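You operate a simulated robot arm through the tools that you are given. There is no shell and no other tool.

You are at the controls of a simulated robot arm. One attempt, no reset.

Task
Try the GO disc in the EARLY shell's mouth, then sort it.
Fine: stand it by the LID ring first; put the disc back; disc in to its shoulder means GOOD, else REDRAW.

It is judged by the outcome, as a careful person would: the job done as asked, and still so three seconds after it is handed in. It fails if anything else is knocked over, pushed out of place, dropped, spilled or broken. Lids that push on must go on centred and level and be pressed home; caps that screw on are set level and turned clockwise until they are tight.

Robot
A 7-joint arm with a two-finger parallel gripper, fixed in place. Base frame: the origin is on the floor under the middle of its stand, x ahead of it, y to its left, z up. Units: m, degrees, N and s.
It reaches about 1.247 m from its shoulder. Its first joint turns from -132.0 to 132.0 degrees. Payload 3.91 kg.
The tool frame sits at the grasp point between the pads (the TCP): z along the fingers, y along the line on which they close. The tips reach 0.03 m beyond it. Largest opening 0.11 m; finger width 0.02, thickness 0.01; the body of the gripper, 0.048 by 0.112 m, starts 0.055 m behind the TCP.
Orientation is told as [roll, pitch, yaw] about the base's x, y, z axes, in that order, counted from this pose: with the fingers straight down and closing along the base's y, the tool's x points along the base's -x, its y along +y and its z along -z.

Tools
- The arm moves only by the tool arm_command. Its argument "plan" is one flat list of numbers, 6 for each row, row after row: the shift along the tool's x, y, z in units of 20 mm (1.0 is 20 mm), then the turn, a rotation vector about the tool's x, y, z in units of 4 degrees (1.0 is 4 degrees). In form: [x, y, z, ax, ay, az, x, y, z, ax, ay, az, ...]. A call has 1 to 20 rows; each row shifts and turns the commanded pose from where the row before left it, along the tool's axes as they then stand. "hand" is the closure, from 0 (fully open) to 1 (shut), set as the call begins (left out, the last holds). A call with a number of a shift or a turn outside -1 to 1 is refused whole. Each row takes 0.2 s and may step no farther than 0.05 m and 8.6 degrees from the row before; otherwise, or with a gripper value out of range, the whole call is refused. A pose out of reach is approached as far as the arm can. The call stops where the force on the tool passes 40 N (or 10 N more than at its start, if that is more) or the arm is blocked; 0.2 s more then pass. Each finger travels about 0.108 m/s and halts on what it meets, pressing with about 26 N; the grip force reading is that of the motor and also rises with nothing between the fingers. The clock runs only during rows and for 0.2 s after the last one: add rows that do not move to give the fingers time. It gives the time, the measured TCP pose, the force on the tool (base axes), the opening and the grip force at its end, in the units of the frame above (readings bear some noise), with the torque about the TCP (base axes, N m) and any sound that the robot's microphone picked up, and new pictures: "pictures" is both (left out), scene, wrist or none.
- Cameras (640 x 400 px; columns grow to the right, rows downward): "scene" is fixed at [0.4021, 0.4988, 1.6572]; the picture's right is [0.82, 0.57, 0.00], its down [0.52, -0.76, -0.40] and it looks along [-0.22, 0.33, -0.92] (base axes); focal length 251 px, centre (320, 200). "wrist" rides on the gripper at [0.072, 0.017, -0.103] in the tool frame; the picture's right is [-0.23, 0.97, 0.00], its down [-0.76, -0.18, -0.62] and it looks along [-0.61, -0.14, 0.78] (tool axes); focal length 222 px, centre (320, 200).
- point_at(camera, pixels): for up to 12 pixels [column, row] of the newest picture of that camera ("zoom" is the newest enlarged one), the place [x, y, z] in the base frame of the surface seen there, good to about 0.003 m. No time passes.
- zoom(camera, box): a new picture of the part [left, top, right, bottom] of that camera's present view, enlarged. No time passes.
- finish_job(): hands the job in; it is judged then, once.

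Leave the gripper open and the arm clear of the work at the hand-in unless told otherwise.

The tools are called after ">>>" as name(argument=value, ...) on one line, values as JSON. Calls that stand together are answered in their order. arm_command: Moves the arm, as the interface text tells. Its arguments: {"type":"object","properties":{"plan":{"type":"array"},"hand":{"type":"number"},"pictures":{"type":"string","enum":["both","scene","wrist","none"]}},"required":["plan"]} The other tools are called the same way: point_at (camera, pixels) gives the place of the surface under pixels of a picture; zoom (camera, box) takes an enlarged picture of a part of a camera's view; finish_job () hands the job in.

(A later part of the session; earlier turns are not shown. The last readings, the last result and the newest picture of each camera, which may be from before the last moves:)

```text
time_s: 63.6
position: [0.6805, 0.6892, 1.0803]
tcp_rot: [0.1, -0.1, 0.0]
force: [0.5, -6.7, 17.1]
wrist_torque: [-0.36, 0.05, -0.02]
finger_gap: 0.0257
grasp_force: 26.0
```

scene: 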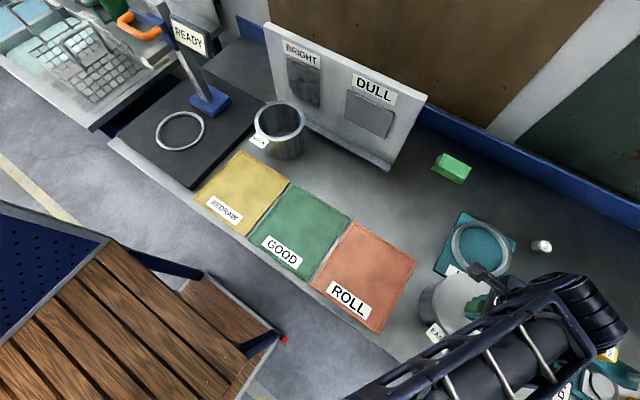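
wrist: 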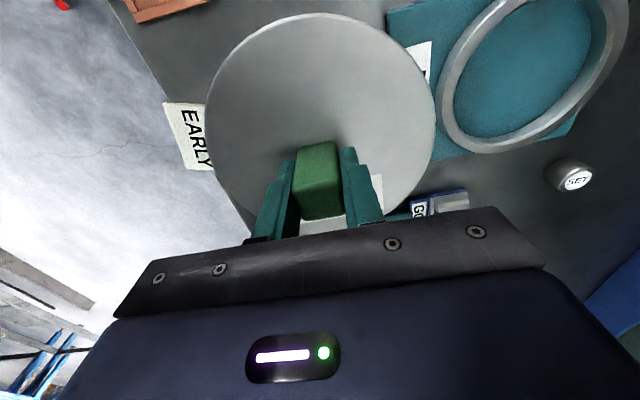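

At this spot the moment works out nearly balanced (contact centre within 4 mm of the axis) under 20 N, and the height hasn't changed from 1.080. That suggests the plug rests all round on the rim. To be fair to the shell I'll lift clear, re-centre, and do a light-press search.

>>> arm_command(plan=[0, 0, -0.3, 0, 0, 0, 0, -0.04, 0, 0, 0, 0, 0, 0, 0, 0, 0, 0], hand=1.0, pictures="none")

>>> arm_command(plan=[0, 0, 0, 0, 0, 0], hand=1.0, pictures="scene")

>>> zoom(camera="scene", box=[410, 260, 490, 340])

```text
time_s: 64.4
position: [0.6805, 0.6889, 1.084]
tcp_rot: [0.0, 0.0, 0.1]
force: [-0.3, 0.7, -3.4]
wrist_torque: [0.03, 0.05, -0.01]
finger_gap: 0.0257
grasp_force: 25.8
```

```text
time_s: 64.8
position: [0.6791, 0.6889, 1.084]
tcp_rot: [0.1, 0.0, 0.0]
force: [-0.2, 0.3, -3.5]
wrist_torque: [0.01, -0.01, 0.0]
finger_gap: 0.0259
grasp_force: 25.7
```

scene: 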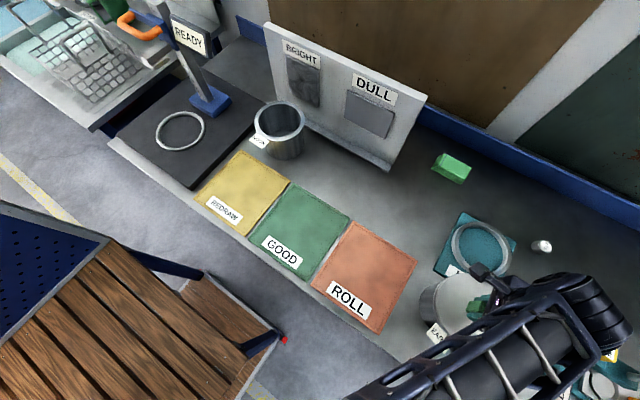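

```text
5.00 times, centred on (450, 300) of scene
```

zoom: 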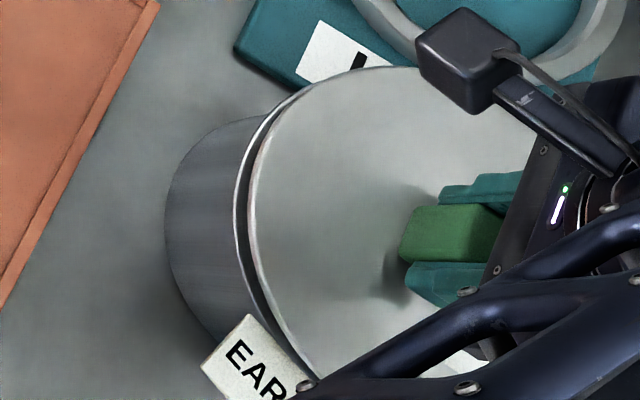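

>>> arm_command(plan=[0, 0, 0.1, 0, 0, 0, 0, 0, 0.1, 0, 0, 0], hand=1.0, pictures="none")

>>> arm_command(plan=[0, 0, 0.03, 0, 0, 0], hand=1.0, pictures="none")

```text
time_s: 65.4
position: [0.6802, 0.6888, 1.0805]
tcp_rot: [-0.1, 0.0, 0.1]
force: [-0.2, 2.1, -1.7]
wrist_torque: [-0.04, -0.01, 0.02]
finger_gap: 0.0259
grasp_force: 26.5
```

```text
time_s: 65.8
position: [0.6803, 0.6899, 1.0801]
tcp_rot: [-0.1, 0.0, 0.1]
force: [0.1, 2.4, 2.6]
wrist_torque: [-0.07, 0.1, -0.03]
finger_gap: 0.0258
grasp_force: 25.9
```

Light contact again, with the reaction pushing +y and the contact weighted to the -y/-x side. I'll follow that and slide +0.6 mm in y and +0.3 mm in x under light press.

>>> arm_command(plan=[-0.015, 0.03, 0, 0, 0, 0], hand=1.0, pictures="none")

>>> arm_command(plan=[-0.015, 0.03, 0, 0, 0, 0], hand=1.0, pictures="none")

>>> arm_command(plan=[-0.015, 0.03, 0, 0, 0, 0], hand=1.0, pictures="none")

```text
time_s: 66.2
position: [0.6802, 0.689, 1.0798]
tcp_rot: [0.0, 0.0, 0.0]
force: [-2.9, -1.9, 4.1]
wrist_torque: [-0.16, 0.11, 0.0]
finger_gap: 0.0259
grasp_force: 25.7
```

```text
time_s: 66.6
position: [0.6798, 0.6903, 1.0807]
tcp_rot: [-0.1, 0.0, 0.0]
force: [-1.3, -3.2, 6.0]
wrist_torque: [-0.23, 0.02, -0.01]
finger_gap: 0.0259
grasp_force: 26.3
```

```text
time_s: 67.0
position: [0.6805, 0.6908, 1.0787]
tcp_rot: [0.0, 0.0, 0.1]
force: [-0.5, -3.1, 5.5]
wrist_torque: [-0.1, -0.05, -0.03]
finger_gap: 0.0257
grasp_force: 26.2
```

The contact stays spread around the ring and the height stays about 1.080. I'll run a light sliding raster around this spot in 0.6 mm steps. If the plug fits, it will drop and catch.

>>> arm_command(plan=[0.03, 0, 0, 0, 0, 0, 0.03, 0, 0, 0, 0, 0, 0.03, 0, 0, 0, 0, 0, 0.03, 0, 0, 0, 0, 0, 0.03, 0, 0, 0, 0, 0, 0.03, 0, 0, 0, 0, 0, 0, -0.03, 0, 0, 0, 0, -0.03, 0, 0, 0, 0, 0, -0.03, 0, 0, 0, 0, 0, -0.03, 0, 0, 0, 0, 0, -0.03, 0, 0, 0, 0, 0, -0.03, 0, 0, 0, 0, 0, -0.03, 0, 0, 0, 0, 0, -0.03, 0, 0, 0, 0, 0, -0.03, 0, 0, 0, 0, 0, 0, -0.03, 0, 0, 0, 0], hand=1.0, pictures="none")

```text
time_s: 70.4
position: [0.6813, 0.6904, 1.0803]
tcp_rot: [0.0, -0.1, 0.1]
force: [-3.1, 2.9, 6.9]
wrist_torque: [0.26, -0.04, 0.05]
finger_gap: 0.0256
grasp_force: 25.8
```

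No drop. I'll continue the raster toward lower y.

>>> arm_command(plan=[0.03, 0, 0, 0, 0, 0, 0.03, 0, 0, 0, 0, 0, 0.03, 0, 0, 0, 0, 0, 0.03, 0, 0, 0, 0, 0, 0.03, 0, 0, 0, 0, 0, 0.03, 0, 0, 0, 0, 0, 0.03, 0, 0, 0, 0, 0, 0.03, 0, 0, 0, 0, 0, 0, -0.03, 0, 0, 0, 0, -0.03, 0, 0, 0, 0, 0, -0.03, 0, 0, 0, 0, 0, -0.03, 0, 0, 0, 0, 0, -0.03, 0, 0, 0, 0, 0, -0.03, 0, 0, 0, 0, 0, -0.03, 0, 0, 0, 0, 0, -0.03, 0, 0, 0, 0, 0, -0.03, 0, 0, 0, 0, 0, 0, -0.03, 0, 0, 0, 0], hand=1.0, pictures="none")

>>> arm_command(plan=[0.03, 0, 0, 0, 0, 0, 0.03, 0, 0, 0, 0, 0, 0.03, 0, 0, 0, 0, 0, 0.03, 0, 0, 0, 0, 0, 0.03, 0, 0, 0, 0, 0, 0.03, 0, 0, 0, 0, 0, 0.03, 0, 0, 0, 0, 0, 0.03, 0, 0, 0, 0, 0, 0, -0.03, 0, 0, 0, 0, -0.03, 0, 0, 0, 0, 0, -0.03, 0, 0, 0, 0, 0, -0.03, 0, 0, 0, 0, 0, -0.03, 0, 0, 0, 0, 0, -0.03, 0, 0, 0, 0, 0, -0.03, 0, 0, 0, 0, 0, -0.03, 0, 0, 0, 0, 0, -0.03, 0, 0, 0, 0, 0], hand=1.0, pictures="both")

```text
time_s: 74.2
position: [0.6826, 0.6885, 1.0798]
tcp_rot: [0.0, 0.0, 0.2]
force: [-3.0, 6.0, 10.6]
wrist_torque: [0.3, 0.03, 0.05]
finger_gap: 0.0257
grasp_force: 25.9
```

```text
time_s: 77.8
position: [0.6809, 0.6887, 1.0793]
tcp_rot: [0.0, 0.0, 0.1]
force: [-6.3, 0.1, 10.8]
wrist_torque: [-0.1, 0.29, -0.01]
finger_gap: 0.0258
grasp_force: 25.7
```

scene: 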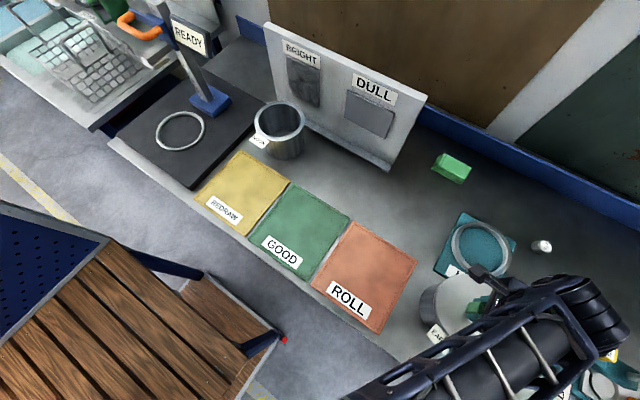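
wrist: 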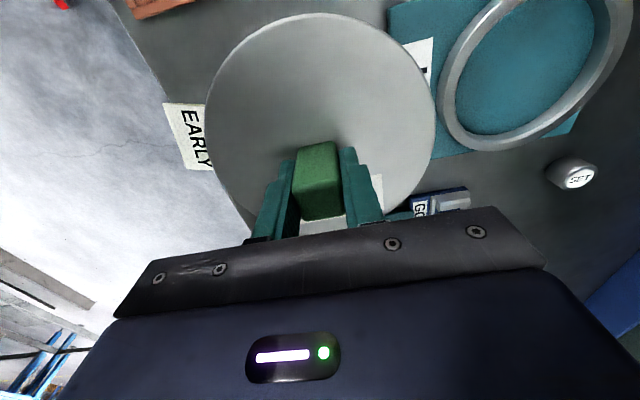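

No drop anywhere in the raster, with height still 1.079–1.080 and 8–14 N on the rim throughout. I'll compare the same zoom as before to see whether the shell itself was dragged.

>>> zoom(camera="scene", box=[430, 260, 500, 330])

>>> zoom(camera="scene", box=[410, 260, 490, 340])

```text
5.71 times, centred on (465, 295) of scene
```

zoom: 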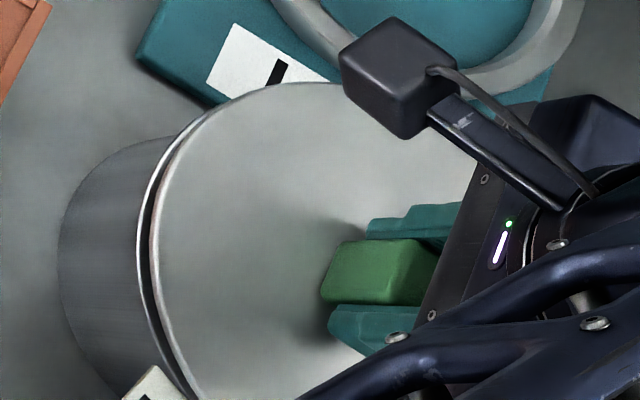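

```text
5.00 times, centred on (450, 300) of scene
```

zoom: 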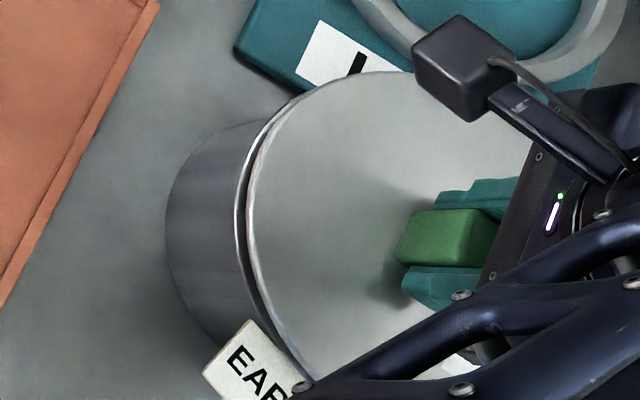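

The shell was dragged along by about 2 mm, so the raster tested less than I thought, though the lift-and-set probes were valid. A decisive test is to set the disc lightly on the mouth and let go: a disc that fits would tip or fall in, and an oversize one would lie flat on the rim. I'll ease the press first.

>>> arm_command(plan=[0.05, 0, -0.06, 0, 0, 0], hand=1.0, pictures="none")

>>> arm_command(plan=[0, 0, -0.02, 0, 0, 0], hand=1.0, pictures="none")

```text
time_s: 78.2
position: [0.6815, 0.6879, 1.0789]
tcp_rot: [0.0, 0.0, 0.1]
force: [0.6, 1.5, 1.8]
wrist_torque: [0.08, -0.1, 0.04]
finger_gap: 0.0259
grasp_force: 25.7
```

```text
time_s: 78.6
position: [0.6809, 0.6886, 1.0814]
tcp_rot: [-0.1, 0.0, 0.0]
force: [0.1, 0.4, -2.6]
wrist_torque: [0.02, -0.01, 0.01]
finger_gap: 0.0258
grasp_force: 25.5
```

It's now hovering at the point of touch. I'll lower 0.4 mm and open the fingers to 0.6 so the disc rests on its own.

>>> arm_command(plan=[0, 0, 0.02, 0, 0, 0], hand=1.0, pictures="none")

>>> arm_command(plan=[0, 0, 0, 0, 0, 0, 0, 0, 0, 0, 0, 0, 0, 0, 0, 0, 0, 0], hand=0.6, pictures="both")

>>> zoom(camera="scene", box=[410, 260, 490, 340])

>>> zoom(camera="wrist", box=[180, 0, 460, 250])

```text
time_s: 79.0
position: [0.6799, 0.6886, 1.0804]
tcp_rot: [0.0, 0.0, 0.2]
force: [0.5, 0.3, -2.4]
wrist_torque: [0.01, 0.04, 0.0]
finger_gap: 0.026
grasp_force: 25.7
```

```text
time_s: 79.8
position: [0.6792, 0.6887, 1.08]
tcp_rot: [0.1, 0.0, 0.1]
force: [-0.3, 0.7, -0.5]
wrist_torque: [0.0, 0.0, 0.01]
finger_gap: 0.0439
grasp_force: 0.1
```

scene: 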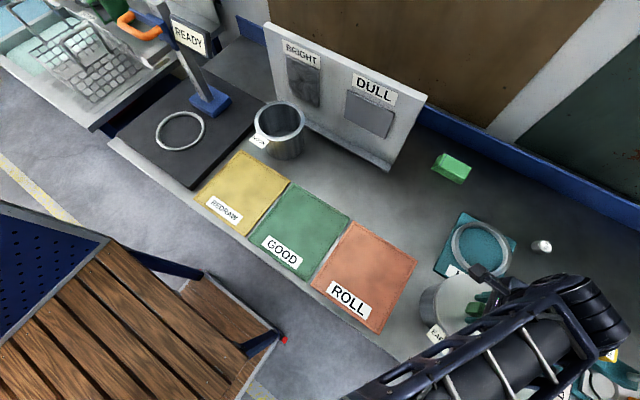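
wrist: 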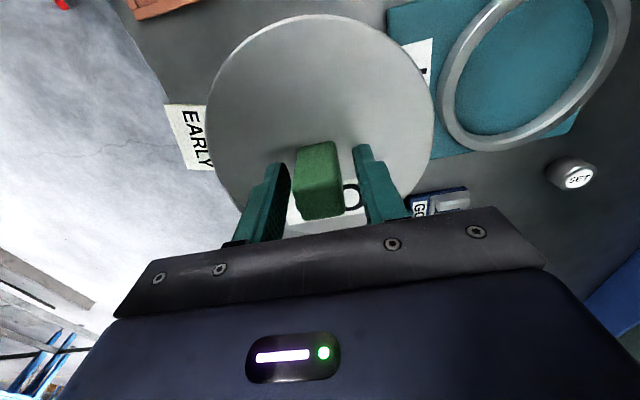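

```text
5.00 times, centred on (450, 300) of scene
```

zoom: 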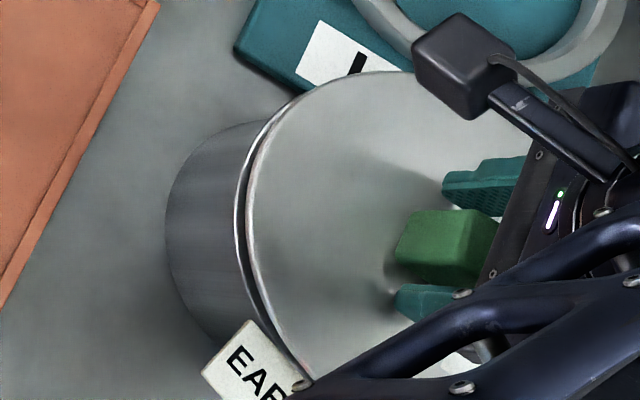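

```text
1.60 times, centred on (320, 125) of wrist
```

zoom: 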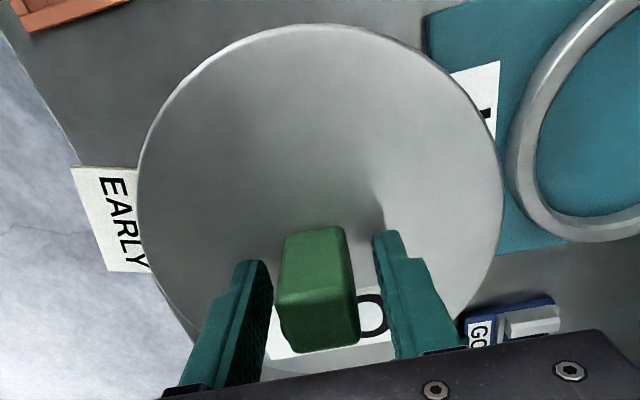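

The disc stayed put when released. I'll measure its face height at several spots to see whether it's flat.

>>> point_at(camera="wrist", pixels=[[215, 110], [425, 110], [320, 22], [260, 60], [380, 60], [230, 150], [415, 150], [320, 100], [320, 60], [240, 180], [405, 180], [320, 160]])

>>> point_at(camera="scene", pixels=[[455, 285], [470, 285], [445, 300], [450, 315], [465, 300], [460, 325], [480, 282], [441, 290]])

```text
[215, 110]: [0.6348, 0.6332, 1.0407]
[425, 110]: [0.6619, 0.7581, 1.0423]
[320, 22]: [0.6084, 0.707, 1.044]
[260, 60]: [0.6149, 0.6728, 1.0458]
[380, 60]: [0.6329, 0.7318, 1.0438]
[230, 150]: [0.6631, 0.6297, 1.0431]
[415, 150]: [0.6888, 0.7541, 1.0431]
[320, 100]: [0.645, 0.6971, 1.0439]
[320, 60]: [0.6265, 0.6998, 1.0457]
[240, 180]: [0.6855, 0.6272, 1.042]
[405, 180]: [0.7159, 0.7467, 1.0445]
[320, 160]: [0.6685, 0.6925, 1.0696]
```

```text
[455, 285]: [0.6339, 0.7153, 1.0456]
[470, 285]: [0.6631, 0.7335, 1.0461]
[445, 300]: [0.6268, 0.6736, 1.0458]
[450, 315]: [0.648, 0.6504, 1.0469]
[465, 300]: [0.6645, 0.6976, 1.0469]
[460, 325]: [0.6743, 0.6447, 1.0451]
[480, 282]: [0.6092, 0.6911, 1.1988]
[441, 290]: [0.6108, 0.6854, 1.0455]
```

The face is flat at about 1.044 all over, which is the full 20 mm disc height above the rim at 1.0235. So the plug lies across the mouth and does not enter. An undersize plug set anywhere off-centre would have tipped in once released, and it also refused 20 N when centred. The verdict is not in to the shoulder, so REDRAW.

Next I'll re-grip the knob to put the disc back.

>>> arm_command(plan=[0, 0, 0, 0, 0, 0, 0, 0, 0, 0, 0, 0, 0, 0, 0, 0, 0, 0], hand=1.0, pictures="none")

>>> arm_command(plan=[0, 0, -0.2, 0, 0, 0, 0, 0, -0.4, 0, 0, 0, 0, 0, -0.6, 0, 0, 0, 0, 0, -0.6, 0, 0, 0], hand=1.0, pictures="both")

```text
time_s: 80.6
position: [0.6805, 0.6877, 1.08]
tcp_rot: [0.1, 0.1, 0.1]
force: [0.7, -1.5, 1.2]
wrist_torque: [0.01, 0.0, -0.02]
finger_gap: 0.0257
grasp_force: 25.6
```

```text
time_s: 81.6
position: [0.6807, 0.6889, 1.1156]
tcp_rot: [0.0, 0.0, 0.2]
force: [-0.1, -0.2, -3.7]
wrist_torque: [0.0, 0.02, 0.0]
finger_gap: 0.0256
grasp_force: 26.8
```

scene: 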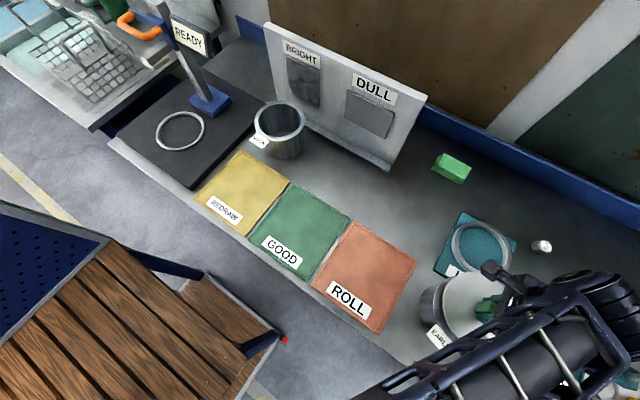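
wrist: 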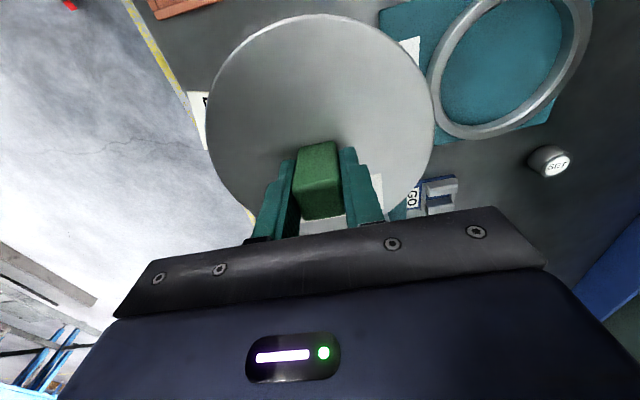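

The disc is held and lifted level again. I'll carry it back to above its place on the ROLL mat (0.455, 0.650).

>>> arm_command(plan=[0.4, -0.07, 0, 0, 0, 0, 0.7, -0.12, 0, 0, 0, 0, 0.95, -0.165, 0, 0, 0, 0, 0.95, -0.165, 0, 0, 0, 0, 0.95, -0.165, 0, 0, 0, 0, 0.95, -0.165, 0, 0, 0, 0, 0.95, -0.165, 0, 0, 0, 0, 0.95, -0.165, 0, 0, 0, 0, 0.95, -0.165, 0, 0, 0, 0, 0.95, -0.165, 0, 0, 0, 0, 0.95, -0.165, 0, 0, 0, 0, 0.9, -0.14, 0, 0, 0, 0, 0.5, -0.08, 0, 0, 0, 0, 0.24, -0.04, 0, 0, 0, 0], hand=1.0, pictures="both")

```text
time_s: 84.6
position: [0.4549, 0.6499, 1.1164]
tcp_rot: [0.0, -0.1, 0.1]
force: [-0.6, 0.6, -3.6]
wrist_torque: [-0.01, 0.03, 0.02]
finger_gap: 0.0257
grasp_force: 25.8
```

scene: 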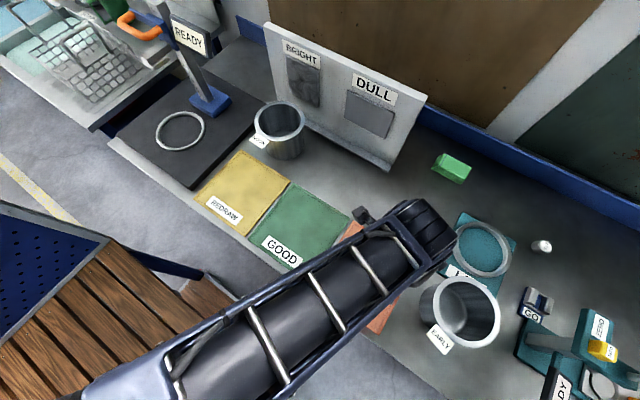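
wrist: 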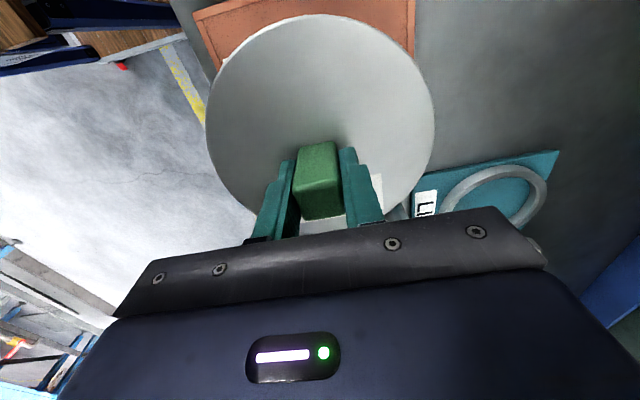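

The shell is in full view again. Before setting the disc down I'll measure the shell's present centre, to see how well centred the trial was.

>>> zoom(camera="scene", box=[410, 265, 510, 355])

```text
4.44 times, centred on (460, 310) of scene
```

zoom: 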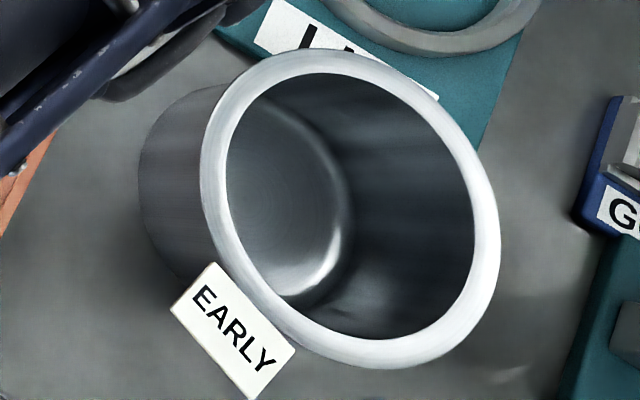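

>>> point_at(camera="zoom", pixels=[[214, 170], [486, 230], [320, 61], [390, 353], [245, 95], [435, 118], [255, 285], [462, 320], [222, 230], [475, 180], [310, 330], [380, 78]])

```text
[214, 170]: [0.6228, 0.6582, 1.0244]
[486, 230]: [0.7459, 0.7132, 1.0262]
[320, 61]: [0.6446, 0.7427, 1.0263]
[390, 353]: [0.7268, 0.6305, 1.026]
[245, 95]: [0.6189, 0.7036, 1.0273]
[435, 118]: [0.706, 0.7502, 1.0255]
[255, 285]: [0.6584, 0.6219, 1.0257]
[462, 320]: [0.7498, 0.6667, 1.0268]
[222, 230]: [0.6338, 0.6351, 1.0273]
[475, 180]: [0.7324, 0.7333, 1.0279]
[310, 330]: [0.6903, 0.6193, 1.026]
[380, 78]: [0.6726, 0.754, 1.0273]
```

The shell is near (0.681–0.683, 0.686), so the release was within about 2–3 mm of centre, and the verdict stands. Now I'll lower the disc onto its place on the ROLL mat.

>>> arm_command(plan=[0, 0, 0.5, 0, 0, 0, 0, 0, 1, 0, 0, 0, 0, 0, 1, 0, 0, 0, 0, 0, 1, 0, 0, 0, 0, 0, 1, 0, 0, 0, 0, 0, 1, 0, 0, 0, 0, 0, 1, 0, 0, 0, 0, 0, 0.6, 0, 0, 0, 0, 0, 0.3, 0, 0, 0], hand=1.0, pictures="wrist")

>>> arm_command(plan=[0, 0, 0.1, 0, 0, 0, 0, 0, 0.1, 0, 0, 0], hand=1.0, pictures="none")

```text
time_s: 86.6
position: [0.4557, 0.6493, 0.968]
tcp_rot: [0.1, 0.0, 0.1]
force: [-0.1, 0.0, -3.0]
wrist_torque: [0.02, -0.01, 0.03]
finger_gap: 0.0258
grasp_force: 25.6
```

wrist: 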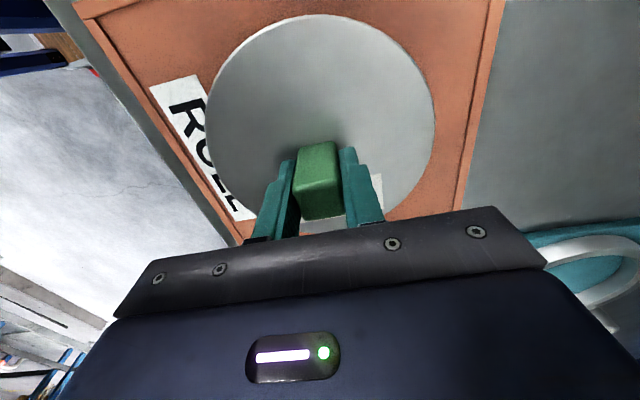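

```text
time_s: 87.2
position: [0.4555, 0.6486, 0.9656]
tcp_rot: [0.0, 0.0, -0.1]
force: [-0.2, -0.5, -2.3]
wrist_torque: [-0.01, 0.01, 0.01]
finger_gap: 0.0259
grasp_force: 26.0
```

>>> arm_command(plan=[0, 0, 0.06, 0, 0, 0], hand=1.0, pictures="none")

>>> arm_command(plan=[0, 0, 0.05, 0, 0, 0], hand=1.0, pictures="none")

```text
time_s: 87.6
position: [0.4548, 0.649, 0.9636]
tcp_rot: [0.0, 0.0, -0.1]
force: [0.3, -1.4, 1.6]
wrist_torque: [-0.08, -0.23, -0.07]
finger_gap: 0.0257
grasp_force: 25.6
```

```text
time_s: 88.0
position: [0.4555, 0.6486, 0.9641]
tcp_rot: [0.2, 0.0, -0.1]
force: [-0.1, -3.6, 11.9]
wrist_torque: [-0.27, -0.69, -0.14]
finger_gap: 0.0259
grasp_force: 26.5
```

The disc is down on the mat. I'll ease off and open the fingers.

>>> arm_command(plan=[0, 0, -0.06, 0, 0, 0], hand=1.0, pictures="none")

>>> arm_command(plan=[0, 0, 0, 0, 0, 0, 0, 0, 0, 0, 0, 0, 0, 0, 0, 0, 0, 0], hand=0.4, pictures="wrist")

```text
time_s: 88.4
position: [0.4559, 0.649, 0.9642]
tcp_rot: [0.0, 0.1, -0.1]
force: [-0.1, -0.9, 7.1]
wrist_torque: [0.03, -0.61, -0.1]
finger_gap: 0.0258
grasp_force: 26.2
```

```text
time_s: 89.2
position: [0.4542, 0.6493, 0.9634]
tcp_rot: [0.0, 0.1, 0.2]
force: [0.2, -0.2, -0.1]
wrist_torque: [-0.03, -0.02, 0.03]
finger_gap: 0.0658
grasp_force: 0.1
```

wrist: 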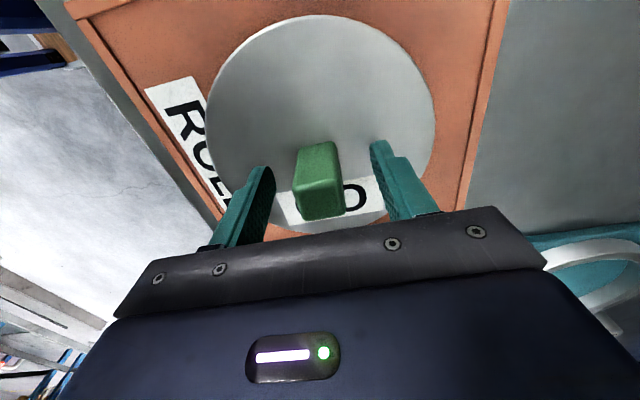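

The disc is back on the ROLL mat, looking the same as at the start. I'll raise the hand clear and check the disc from above.

>>> arm_command(plan=[0, 0, -0.4, 0, 0, 0, 0, 0, -1, 0, 0, 0, 0, 0, -1, 0, 0, 0, 0, 0, -1, 0, 0, 0, 0, 0, -1, 0, 0, 0, 0, 0, -1, 0, 0, 0, 0, 0, -1, 0, 0, 0, 0, 0, -1, 0, 0, 0, 0, 0, -1, 0, 0, 0, 0, 0, -1, 0, 0, 0], hand=0.4, pictures="both")

>>> point_at(camera="wrist", pixels=[[318, 62], [300, 50], [345, 50], [320, 25], [320, 100]])

```text
time_s: 91.4
position: [0.4558, 0.6478, 1.1508]
tcp_rot: [-0.1, 0.0, 0.0]
force: [0.5, 0.9, -0.4]
wrist_torque: [-0.01, -0.01, -0.01]
finger_gap: 0.0659
grasp_force: 0.0
```

scene: 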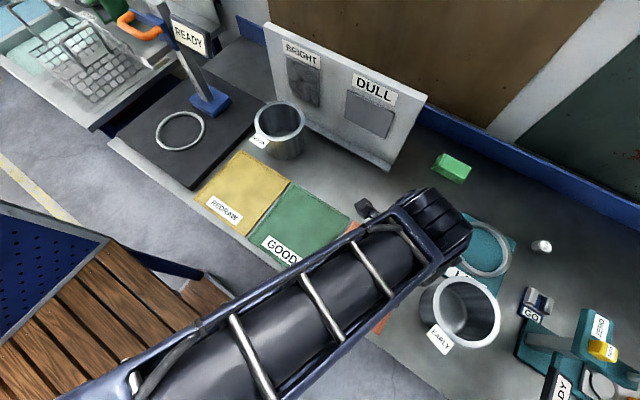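
wrist: 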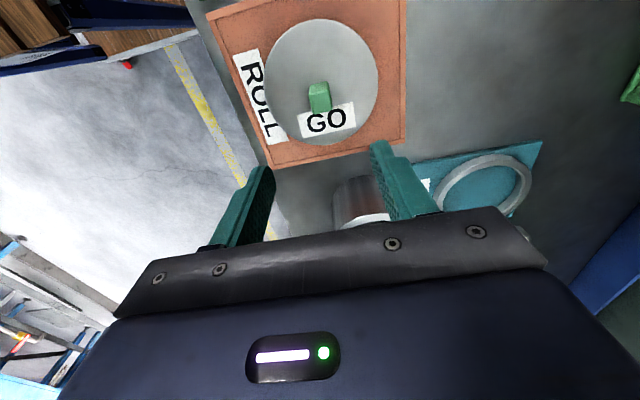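

```text
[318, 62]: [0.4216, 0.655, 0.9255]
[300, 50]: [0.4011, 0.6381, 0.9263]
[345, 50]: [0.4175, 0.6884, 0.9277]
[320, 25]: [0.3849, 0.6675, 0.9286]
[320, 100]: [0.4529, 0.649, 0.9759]
```

The disc lies flat on ROLL, with knob and label as before. Now I'll go to the shell for sorting, moving over it at height to measure its centre with the wrist camera.

>>> arm_command(plan=[-0.5, 0.08, 0, 0, 0, 0, -0.95, 0.16, 0, 0, 0, 0, -0.95, 0.16, 0, 0, 0, 0, -0.95, 0.16, 0, 0, 0, 0, -0.95, 0.16, 0, 0, 0, 0, -0.95, 0.16, 0, 0, 0, 0, -0.95, 0.16, 0, 0, 0, 0, -0.95, 0.16, 0, 0, 0, 0, -0.95, 0.16, 0, 0, 0, 0, -0.95, 0.16, 0, 0, 0, 0, -0.95, 0.15, 0, 0, 0, 0, -0.83, 0.13, 0, 0, 0, 0, -0.5, 0.07, 0, 0, 0, 0], hand=0.25, pictures="both")

>>> zoom(camera="wrist", box=[200, 0, 460, 200])

```text
time_s: 94.2
position: [0.6812, 0.6868, 1.1526]
tcp_rot: [0.0, 0.0, 0.0]
force: [0.3, 0.1, -0.6]
wrist_torque: [-0.01, 0.0, -0.01]
finger_gap: 0.0825
grasp_force: 0.0
```

scene: 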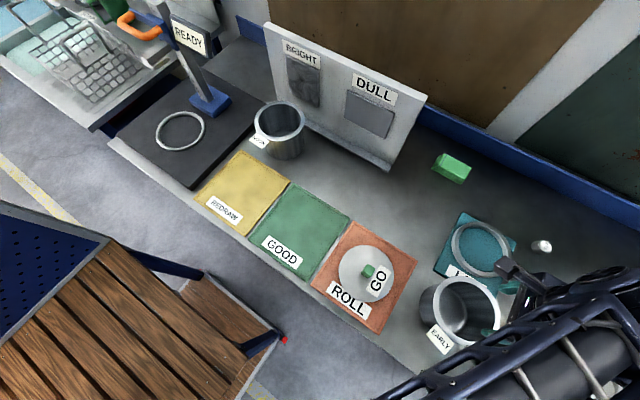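
wrist: 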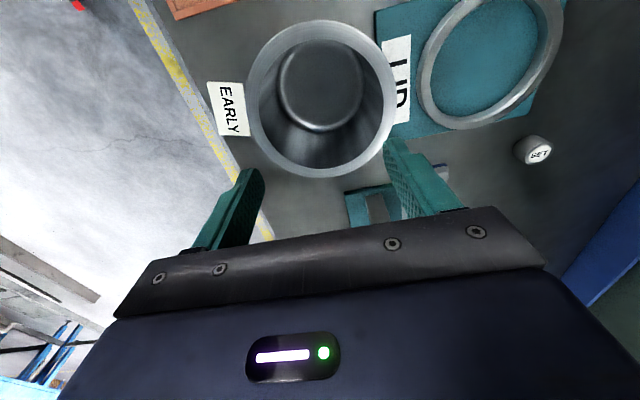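

```text
2.00 times, centred on (330, 100) of wrist
```

zoom: 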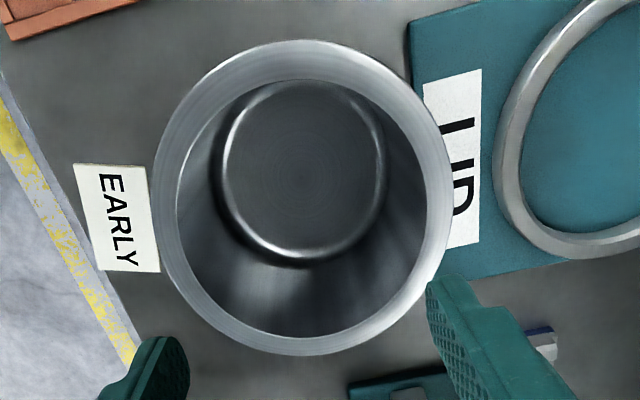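

>>> point_at(camera="zoom", pixels=[[165, 200], [438, 200], [300, 58], [302, 346], [200, 95], [400, 95], [205, 300], [400, 300], [172, 150], [430, 145], [250, 333], [355, 335]])

```text
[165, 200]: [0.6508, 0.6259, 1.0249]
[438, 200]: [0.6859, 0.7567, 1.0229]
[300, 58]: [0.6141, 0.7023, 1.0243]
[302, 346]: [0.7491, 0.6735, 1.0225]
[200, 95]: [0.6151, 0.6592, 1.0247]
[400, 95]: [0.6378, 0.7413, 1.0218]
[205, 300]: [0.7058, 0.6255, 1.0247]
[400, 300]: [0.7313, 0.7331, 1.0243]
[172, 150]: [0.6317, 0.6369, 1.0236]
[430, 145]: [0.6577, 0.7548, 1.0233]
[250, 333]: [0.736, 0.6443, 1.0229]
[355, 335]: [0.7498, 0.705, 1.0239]
```

The shell centre is (0.681, 0.688), so at release the disc was within about 1 mm of concentric and still lay flat. REDRAW is confirmed. I'll lower the fingers into the bore for the inside hold.

>>> arm_command(plan=[0, 0.05, 0.5, 0, 0, 0, 0, 0, 1, 0, 0, 0, 0, 0, 1, 0, 0, 0, 0, 0, 1, 0, 0, 0, 0, 0, 1, 0, 0, 0, 0, 0, 1, 0, 0, 0, 0, 0, 1, 0, 0, 0, 0, 0, 0.9, 0, 0, 0, 0, 0, 0.5, 0, 0, 0], hand=0.25, pictures="wrist")

```text
time_s: 96.2
position: [0.683, 0.6876, 0.9941]
tcp_rot: [0.0, 0.0, 0.1]
force: [-0.6, -0.1, 0.0]
wrist_torque: [0.01, 0.02, -0.02]
finger_gap: 0.0826
grasp_force: 0.1
```

wrist: 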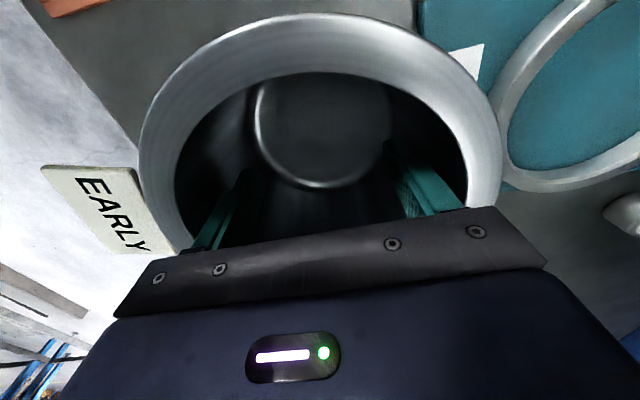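

The fingers are inside, free of contact. I'll open to press outward on the bore and test-lift slightly.

>>> arm_command(plan=[0, 0, 0, 0, 0, 0, 0, 0, 0, 0, 0, 0, 0, 0, 0, 0, 0, 0], hand=0.0, pictures="none")

>>> arm_command(plan=[0, 0, -0.1, 0, 0, 0, 0, 0, -0.2, 0, 0, 0, 0, 0, -0.3, 0, 0, 0], hand=0.0, pictures="wrist")

```text
time_s: 97.0
position: [0.6811, 0.6884, 0.9929]
tcp_rot: [0.1, 0.0, 0.0]
force: [0.3, 0.6, -2.5]
wrist_torque: [-0.07, -0.01, 0.0]
finger_gap: 0.0931
grasp_force: 0.0
```

```text
time_s: 97.8
position: [0.6811, 0.6884, 1.0053]
tcp_rot: [0.0, -0.1, 0.2]
force: [0.4, 0.4, -2.7]
wrist_torque: [0.01, 0.0, 0.0]
finger_gap: 0.0932
grasp_force: 0.1
```

wrist: 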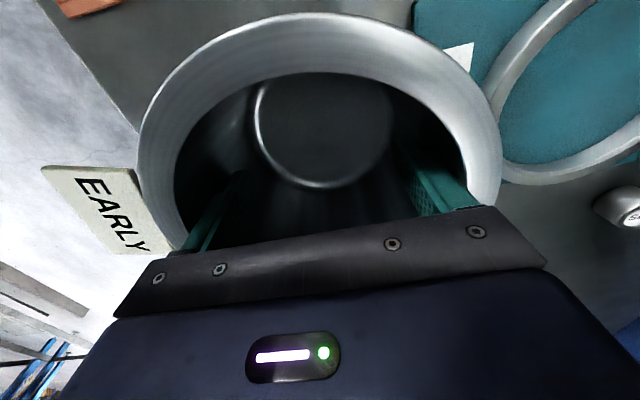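

The shell is held, and the gap of 0.0932 here versus 0.0917 earlier at another angle hints at an out-of-round bore, which fits the verdict. I'll lift to about z 1.12 so its bottom clears the disc's knob by 5 cm.

>>> arm_command(plan=[0, 0, -0.4, 0, 0, 0, 0, 0, -0.8, 0, 0, 0, 0, 0, -1, 0, 0, 0, 0, 0, -1, 0, 0, 0, 0, 0, -1, 0, 0, 0, 0, 0, -1, 0, 0, 0, 0, 0, -0.5, 0, 0, 0], hand=0.0, pictures="both")

```text
time_s: 99.4
position: [0.6807, 0.6889, 1.1194]
tcp_rot: [-0.1, -0.2, 0.1]
force: [0.5, 1.0, -2.0]
wrist_torque: [0.01, 0.01, -0.01]
finger_gap: 0.0933
grasp_force: 0.1
```

scene: 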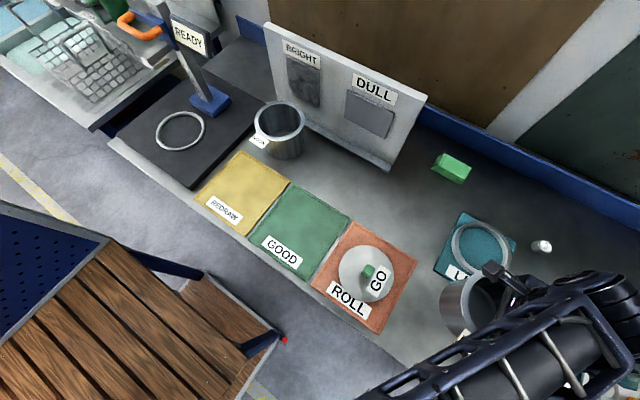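
wrist: 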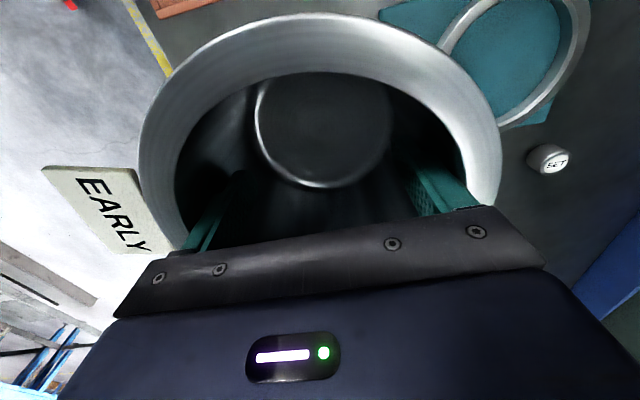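

Now I'll carry the shell toward -x, for the first half of the way to REDRAW.

>>> arm_command(plan=[0.4, -0.03, 0, 0, 0, 0, 0.7, -0.05, 0, 0, 0, 0, 0.95, -0.06, 0, 0, 0, 0, 0.95, -0.06, 0, 0, 0, 0, 0.95, -0.06, 0, 0, 0, 0, 0.95, -0.06, 0, 0, 0, 0, 0.95, -0.06, 0, 0, 0, 0, 0.95, -0.06, 0, 0, 0, 0, 0.95, -0.06, 0, 0, 0, 0, 0.95, -0.06, 0, 0, 0, 0, 0.95, -0.06, 0, 0, 0, 0, 0.95, -0.06, 0, 0, 0, 0, 0.95, -0.06, 0, 0, 0, 0, 0.95, -0.06, 0, 0, 0, 0, 0.95, -0.06, 0, 0, 0, 0, 0.95, -0.06, 0, 0, 0, 0, 0.95, -0.06, 0, 0, 0, 0, 0.95, -0.06, 0, 0, 0, 0, 0.95, -0.06, 0, 0, 0, 0, 0.95, -0.06, 0, 0, 0, 0], hand=0.0, pictures="scene")

```text
time_s: 103.6
position: [0.3184, 0.6639, 1.1189]
tcp_rot: [0.0, 0.0, 0.0]
force: [0.0, 0.3, -2.8]
wrist_torque: [0.04, 0.03, 0.0]
finger_gap: 0.0929
grasp_force: 0.1
```

scene: 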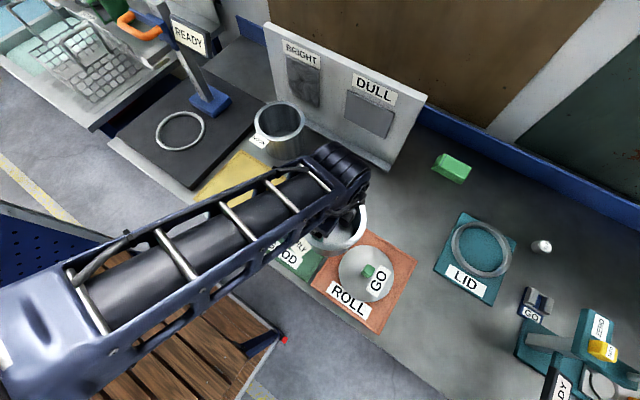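

Good. I'll check the READY post's place before going on, since the arm sweeps that way.

>>> point_at(camera="scene", pixels=[[190, 38], [165, 8], [205, 95], [140, 25], [175, 60], [180, 130], [215, 105], [265, 130], [278, 105], [230, 175], [212, 205]])

```text
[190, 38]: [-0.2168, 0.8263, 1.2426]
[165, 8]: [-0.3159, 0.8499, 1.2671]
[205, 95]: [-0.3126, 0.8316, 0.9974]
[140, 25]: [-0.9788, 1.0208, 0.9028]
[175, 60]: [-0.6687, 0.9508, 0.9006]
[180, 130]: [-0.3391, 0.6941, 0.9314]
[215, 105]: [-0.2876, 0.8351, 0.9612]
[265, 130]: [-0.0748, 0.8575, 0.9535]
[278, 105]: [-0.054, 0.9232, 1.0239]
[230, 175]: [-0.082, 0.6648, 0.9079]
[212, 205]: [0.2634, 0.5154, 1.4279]
```

The READY post is about 0.2 m or more away from the target, so it's clear. I'll continue to above the middle of the REDRAW mat at (0.0, 0.645).

>>> arm_command(plan=[0.95, -0.055, 0, 0, 0, 0, 0.95, -0.055, 0, 0, 0, 0, 0.95, -0.055, 0, 0, 0, 0, 0.95, -0.055, 0, 0, 0, 0, 0.95, -0.055, 0, 0, 0, 0, 0.95, -0.055, 0, 0, 0, 0, 0.95, -0.055, 0, 0, 0, 0, 0.95, -0.055, 0, 0, 0, 0, 0.95, -0.055, 0, 0, 0, 0, 0.95, -0.055, 0, 0, 0, 0, 0.95, -0.055, 0, 0, 0, 0, 0.95, -0.055, 0, 0, 0, 0, 0.95, -0.055, 0, 0, 0, 0, 0.95, -0.055, 0, 0, 0, 0, 0.95, -0.055, 0, 0, 0, 0, 0.9, -0.055, 0, 0, 0, 0, 0.5, -0.03, 0, 0, 0, 0, 0.2, -0.01, 0, 0, 0, 0], hand=0.0, pictures="both")

```text
time_s: 107.4
position: [0.0011, 0.646, 1.1196]
tcp_rot: [0.0, 0.0, 0.0]
force: [0.8, 0.5, -2.9]
wrist_torque: [0.0, 0.01, 0.01]
finger_gap: 0.0932
grasp_force: 0.0
```

scene: 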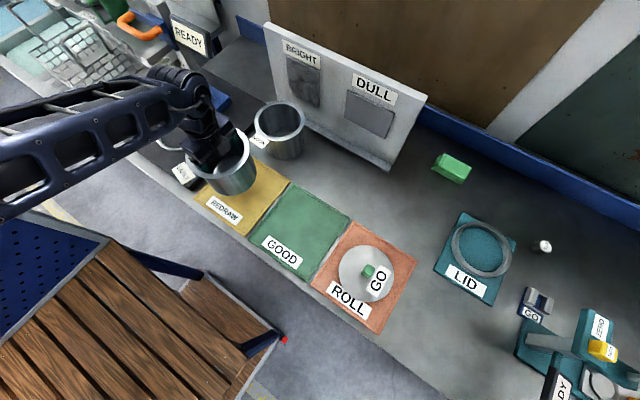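
wrist: 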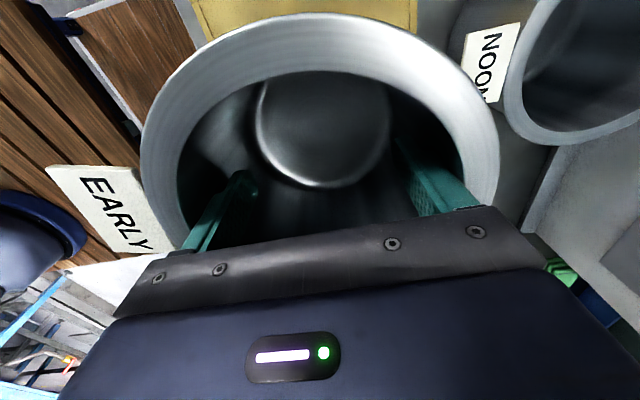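

The shell hangs over the REDRAW mat, and NOON's tag (y≈0.77) is 5 cm clear of the flange. I'll lower to just above the mat.

>>> arm_command(plan=[0, 0, 0.5, 0, 0, 0, 0, 0, 1, 0, 0, 0, 0, 0, 1, 0, 0, 0, 0, 0, 1, 0, 0, 0, 0, 0, 1, 0, 0, 0, 0, 0, 0.7, 0, 0, 0, 0, 0, 0.4, 0, 0, 0], hand=0.0, pictures="both")

>>> arm_command(plan=[0, 0, 0.1, 0, 0, 0, 0, 0, 0.1, 0, 0, 0], hand=0.0, pictures="none")

```text
time_s: 109.0
position: [0.0017, 0.6456, 1.0078]
tcp_rot: [0.0, 0.1, 0.0]
force: [0.1, 0.9, -1.6]
wrist_torque: [0.01, 0.03, 0.0]
finger_gap: 0.0931
grasp_force: 0.0
```

scene: 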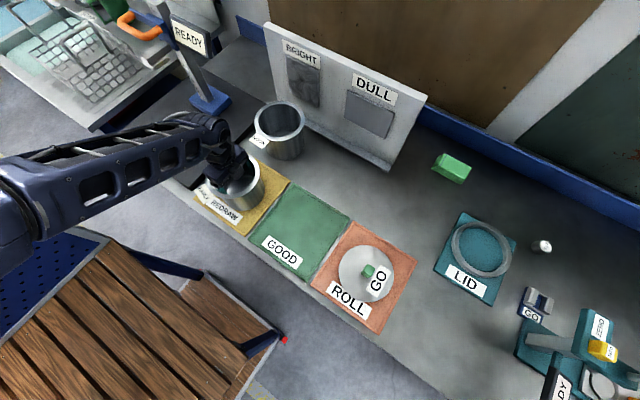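
wrist: 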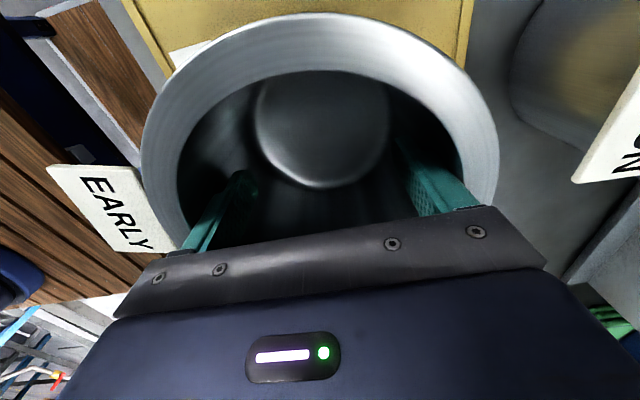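

```text
time_s: 109.6
position: [0.0017, 0.6446, 1.0027]
tcp_rot: [0.0, 0.0, 0.1]
force: [-0.6, 0.9, -1.7]
wrist_torque: [0.03, 0.0, 0.0]
finger_gap: 0.0933
grasp_force: 0.0
```

No touch yet at 1.003. I'll make smaller steps.

>>> arm_command(plan=[0, 0, 0.08, 0, 0, 0, 0, 0, 0.05, 0, 0, 0], hand=0.0, pictures="none")

>>> arm_command(plan=[0, 0, 0.05, 0, 0, 0], hand=0.0, pictures="none")

```text
time_s: 110.2
position: [0.0017, 0.6459, 1.001]
tcp_rot: [0.0, 0.0, 0.0]
force: [0.6, -0.7, -2.4]
wrist_torque: [-0.03, 0.01, 0.01]
finger_gap: 0.0932
grasp_force: 0.0
```

```text
time_s: 110.6
position: [0.0011, 0.6462, 1.0004]
tcp_rot: [0.1, 0.1, 0.1]
force: [2.2, 0.7, 8.3]
wrist_torque: [-0.48, 0.0, 0.07]
finger_gap: 0.0932
grasp_force: 0.0
```

Touchdown at about 1.0005. I'll press a touch more to seat it, then ease off and release.

>>> arm_command(plan=[0, 0, 0.04, 0, 0, 0], hand=0.0, pictures="none")

>>> arm_command(plan=[0, 0, -0.04, 0, 0, 0], hand=0.0, pictures="none")

>>> arm_command(plan=[0, 0, 0, 0, 0, 0, 0, 0, 0, 0, 0, 0, 0, 0, 0, 0, 0, 0], hand=0.25, pictures="both")

```text
time_s: 111.0
position: [0.0011, 0.6455, 1.0008]
tcp_rot: [0.0, 0.0, -0.1]
force: [3.7, 0.6, 18.8]
wrist_torque: [-0.06, -0.03, -0.02]
finger_gap: 0.0932
grasp_force: 0.2
```

```text
time_s: 111.4
position: [0.0012, 0.6457, 1.0006]
tcp_rot: [0.0, 0.1, 0.0]
force: [1.8, 3.6, 10.5]
wrist_torque: [0.24, 0.03, 0.01]
finger_gap: 0.0935
grasp_force: 0.0
```

```text
time_s: 112.2
position: [0.0006, 0.6472, 1.0006]
tcp_rot: [0.0, 0.0, 0.1]
force: [-0.8, 0.6, 0.2]
wrist_torque: [0.0, -0.01, 0.0]
finger_gap: 0.0826
grasp_force: 0.0
```

scene: 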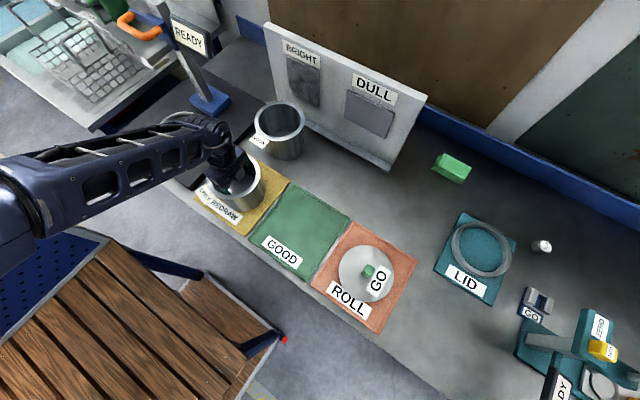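
wrist: 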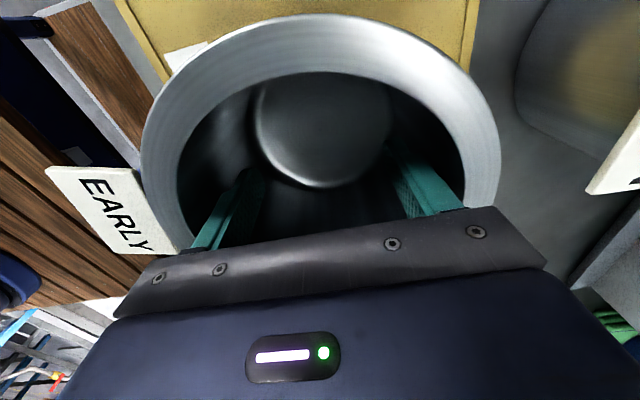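

Released, with no force on the hand. I'll raise straight out of the shell.

>>> arm_command(plan=[0, 0, -0.4, 0, 0, 0, 0, 0, -1, 0, 0, 0, 0, 0, -1, 0, 0, 0, 0, 0, -1, 0, 0, 0, 0, 0, -1, 0, 0, 0, 0, 0, -1, 0, 0, 0, 0, 0, -1, 0, 0, 0, 0, 0, -1, 0, 0, 0, 0, 0, -1, 0, 0, 0, 0, 0, -1, 0, 0, 0, 0, 0, -1, 0, 0, 0, 0, 0, -1, 0, 0, 0], hand=0.25, pictures="both")

>>> zoom(camera="wrist", box=[180, 0, 480, 200])

```text
time_s: 114.8
position: [0.0015, 0.6449, 1.2266]
tcp_rot: [0.0, 0.0, 0.1]
force: [-0.3, -1.2, 0.5]
wrist_torque: [-0.02, -0.03, 0.02]
finger_gap: 0.0827
grasp_force: 0.1
```

scene: 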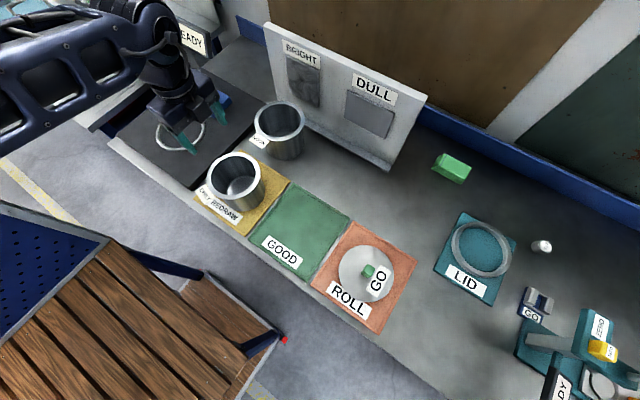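
wrist: 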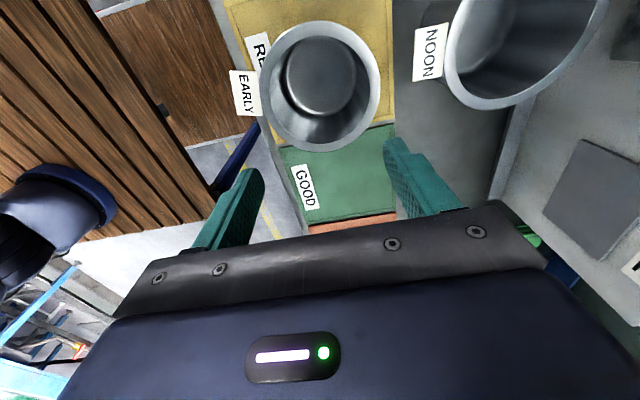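

```text
2.00 times, centred on (330, 100) of wrist
```

zoom: 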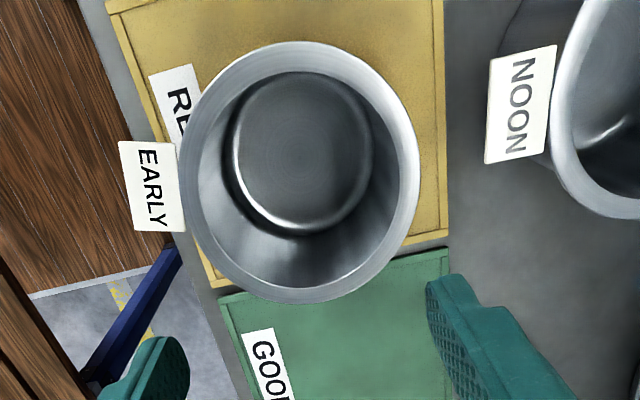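

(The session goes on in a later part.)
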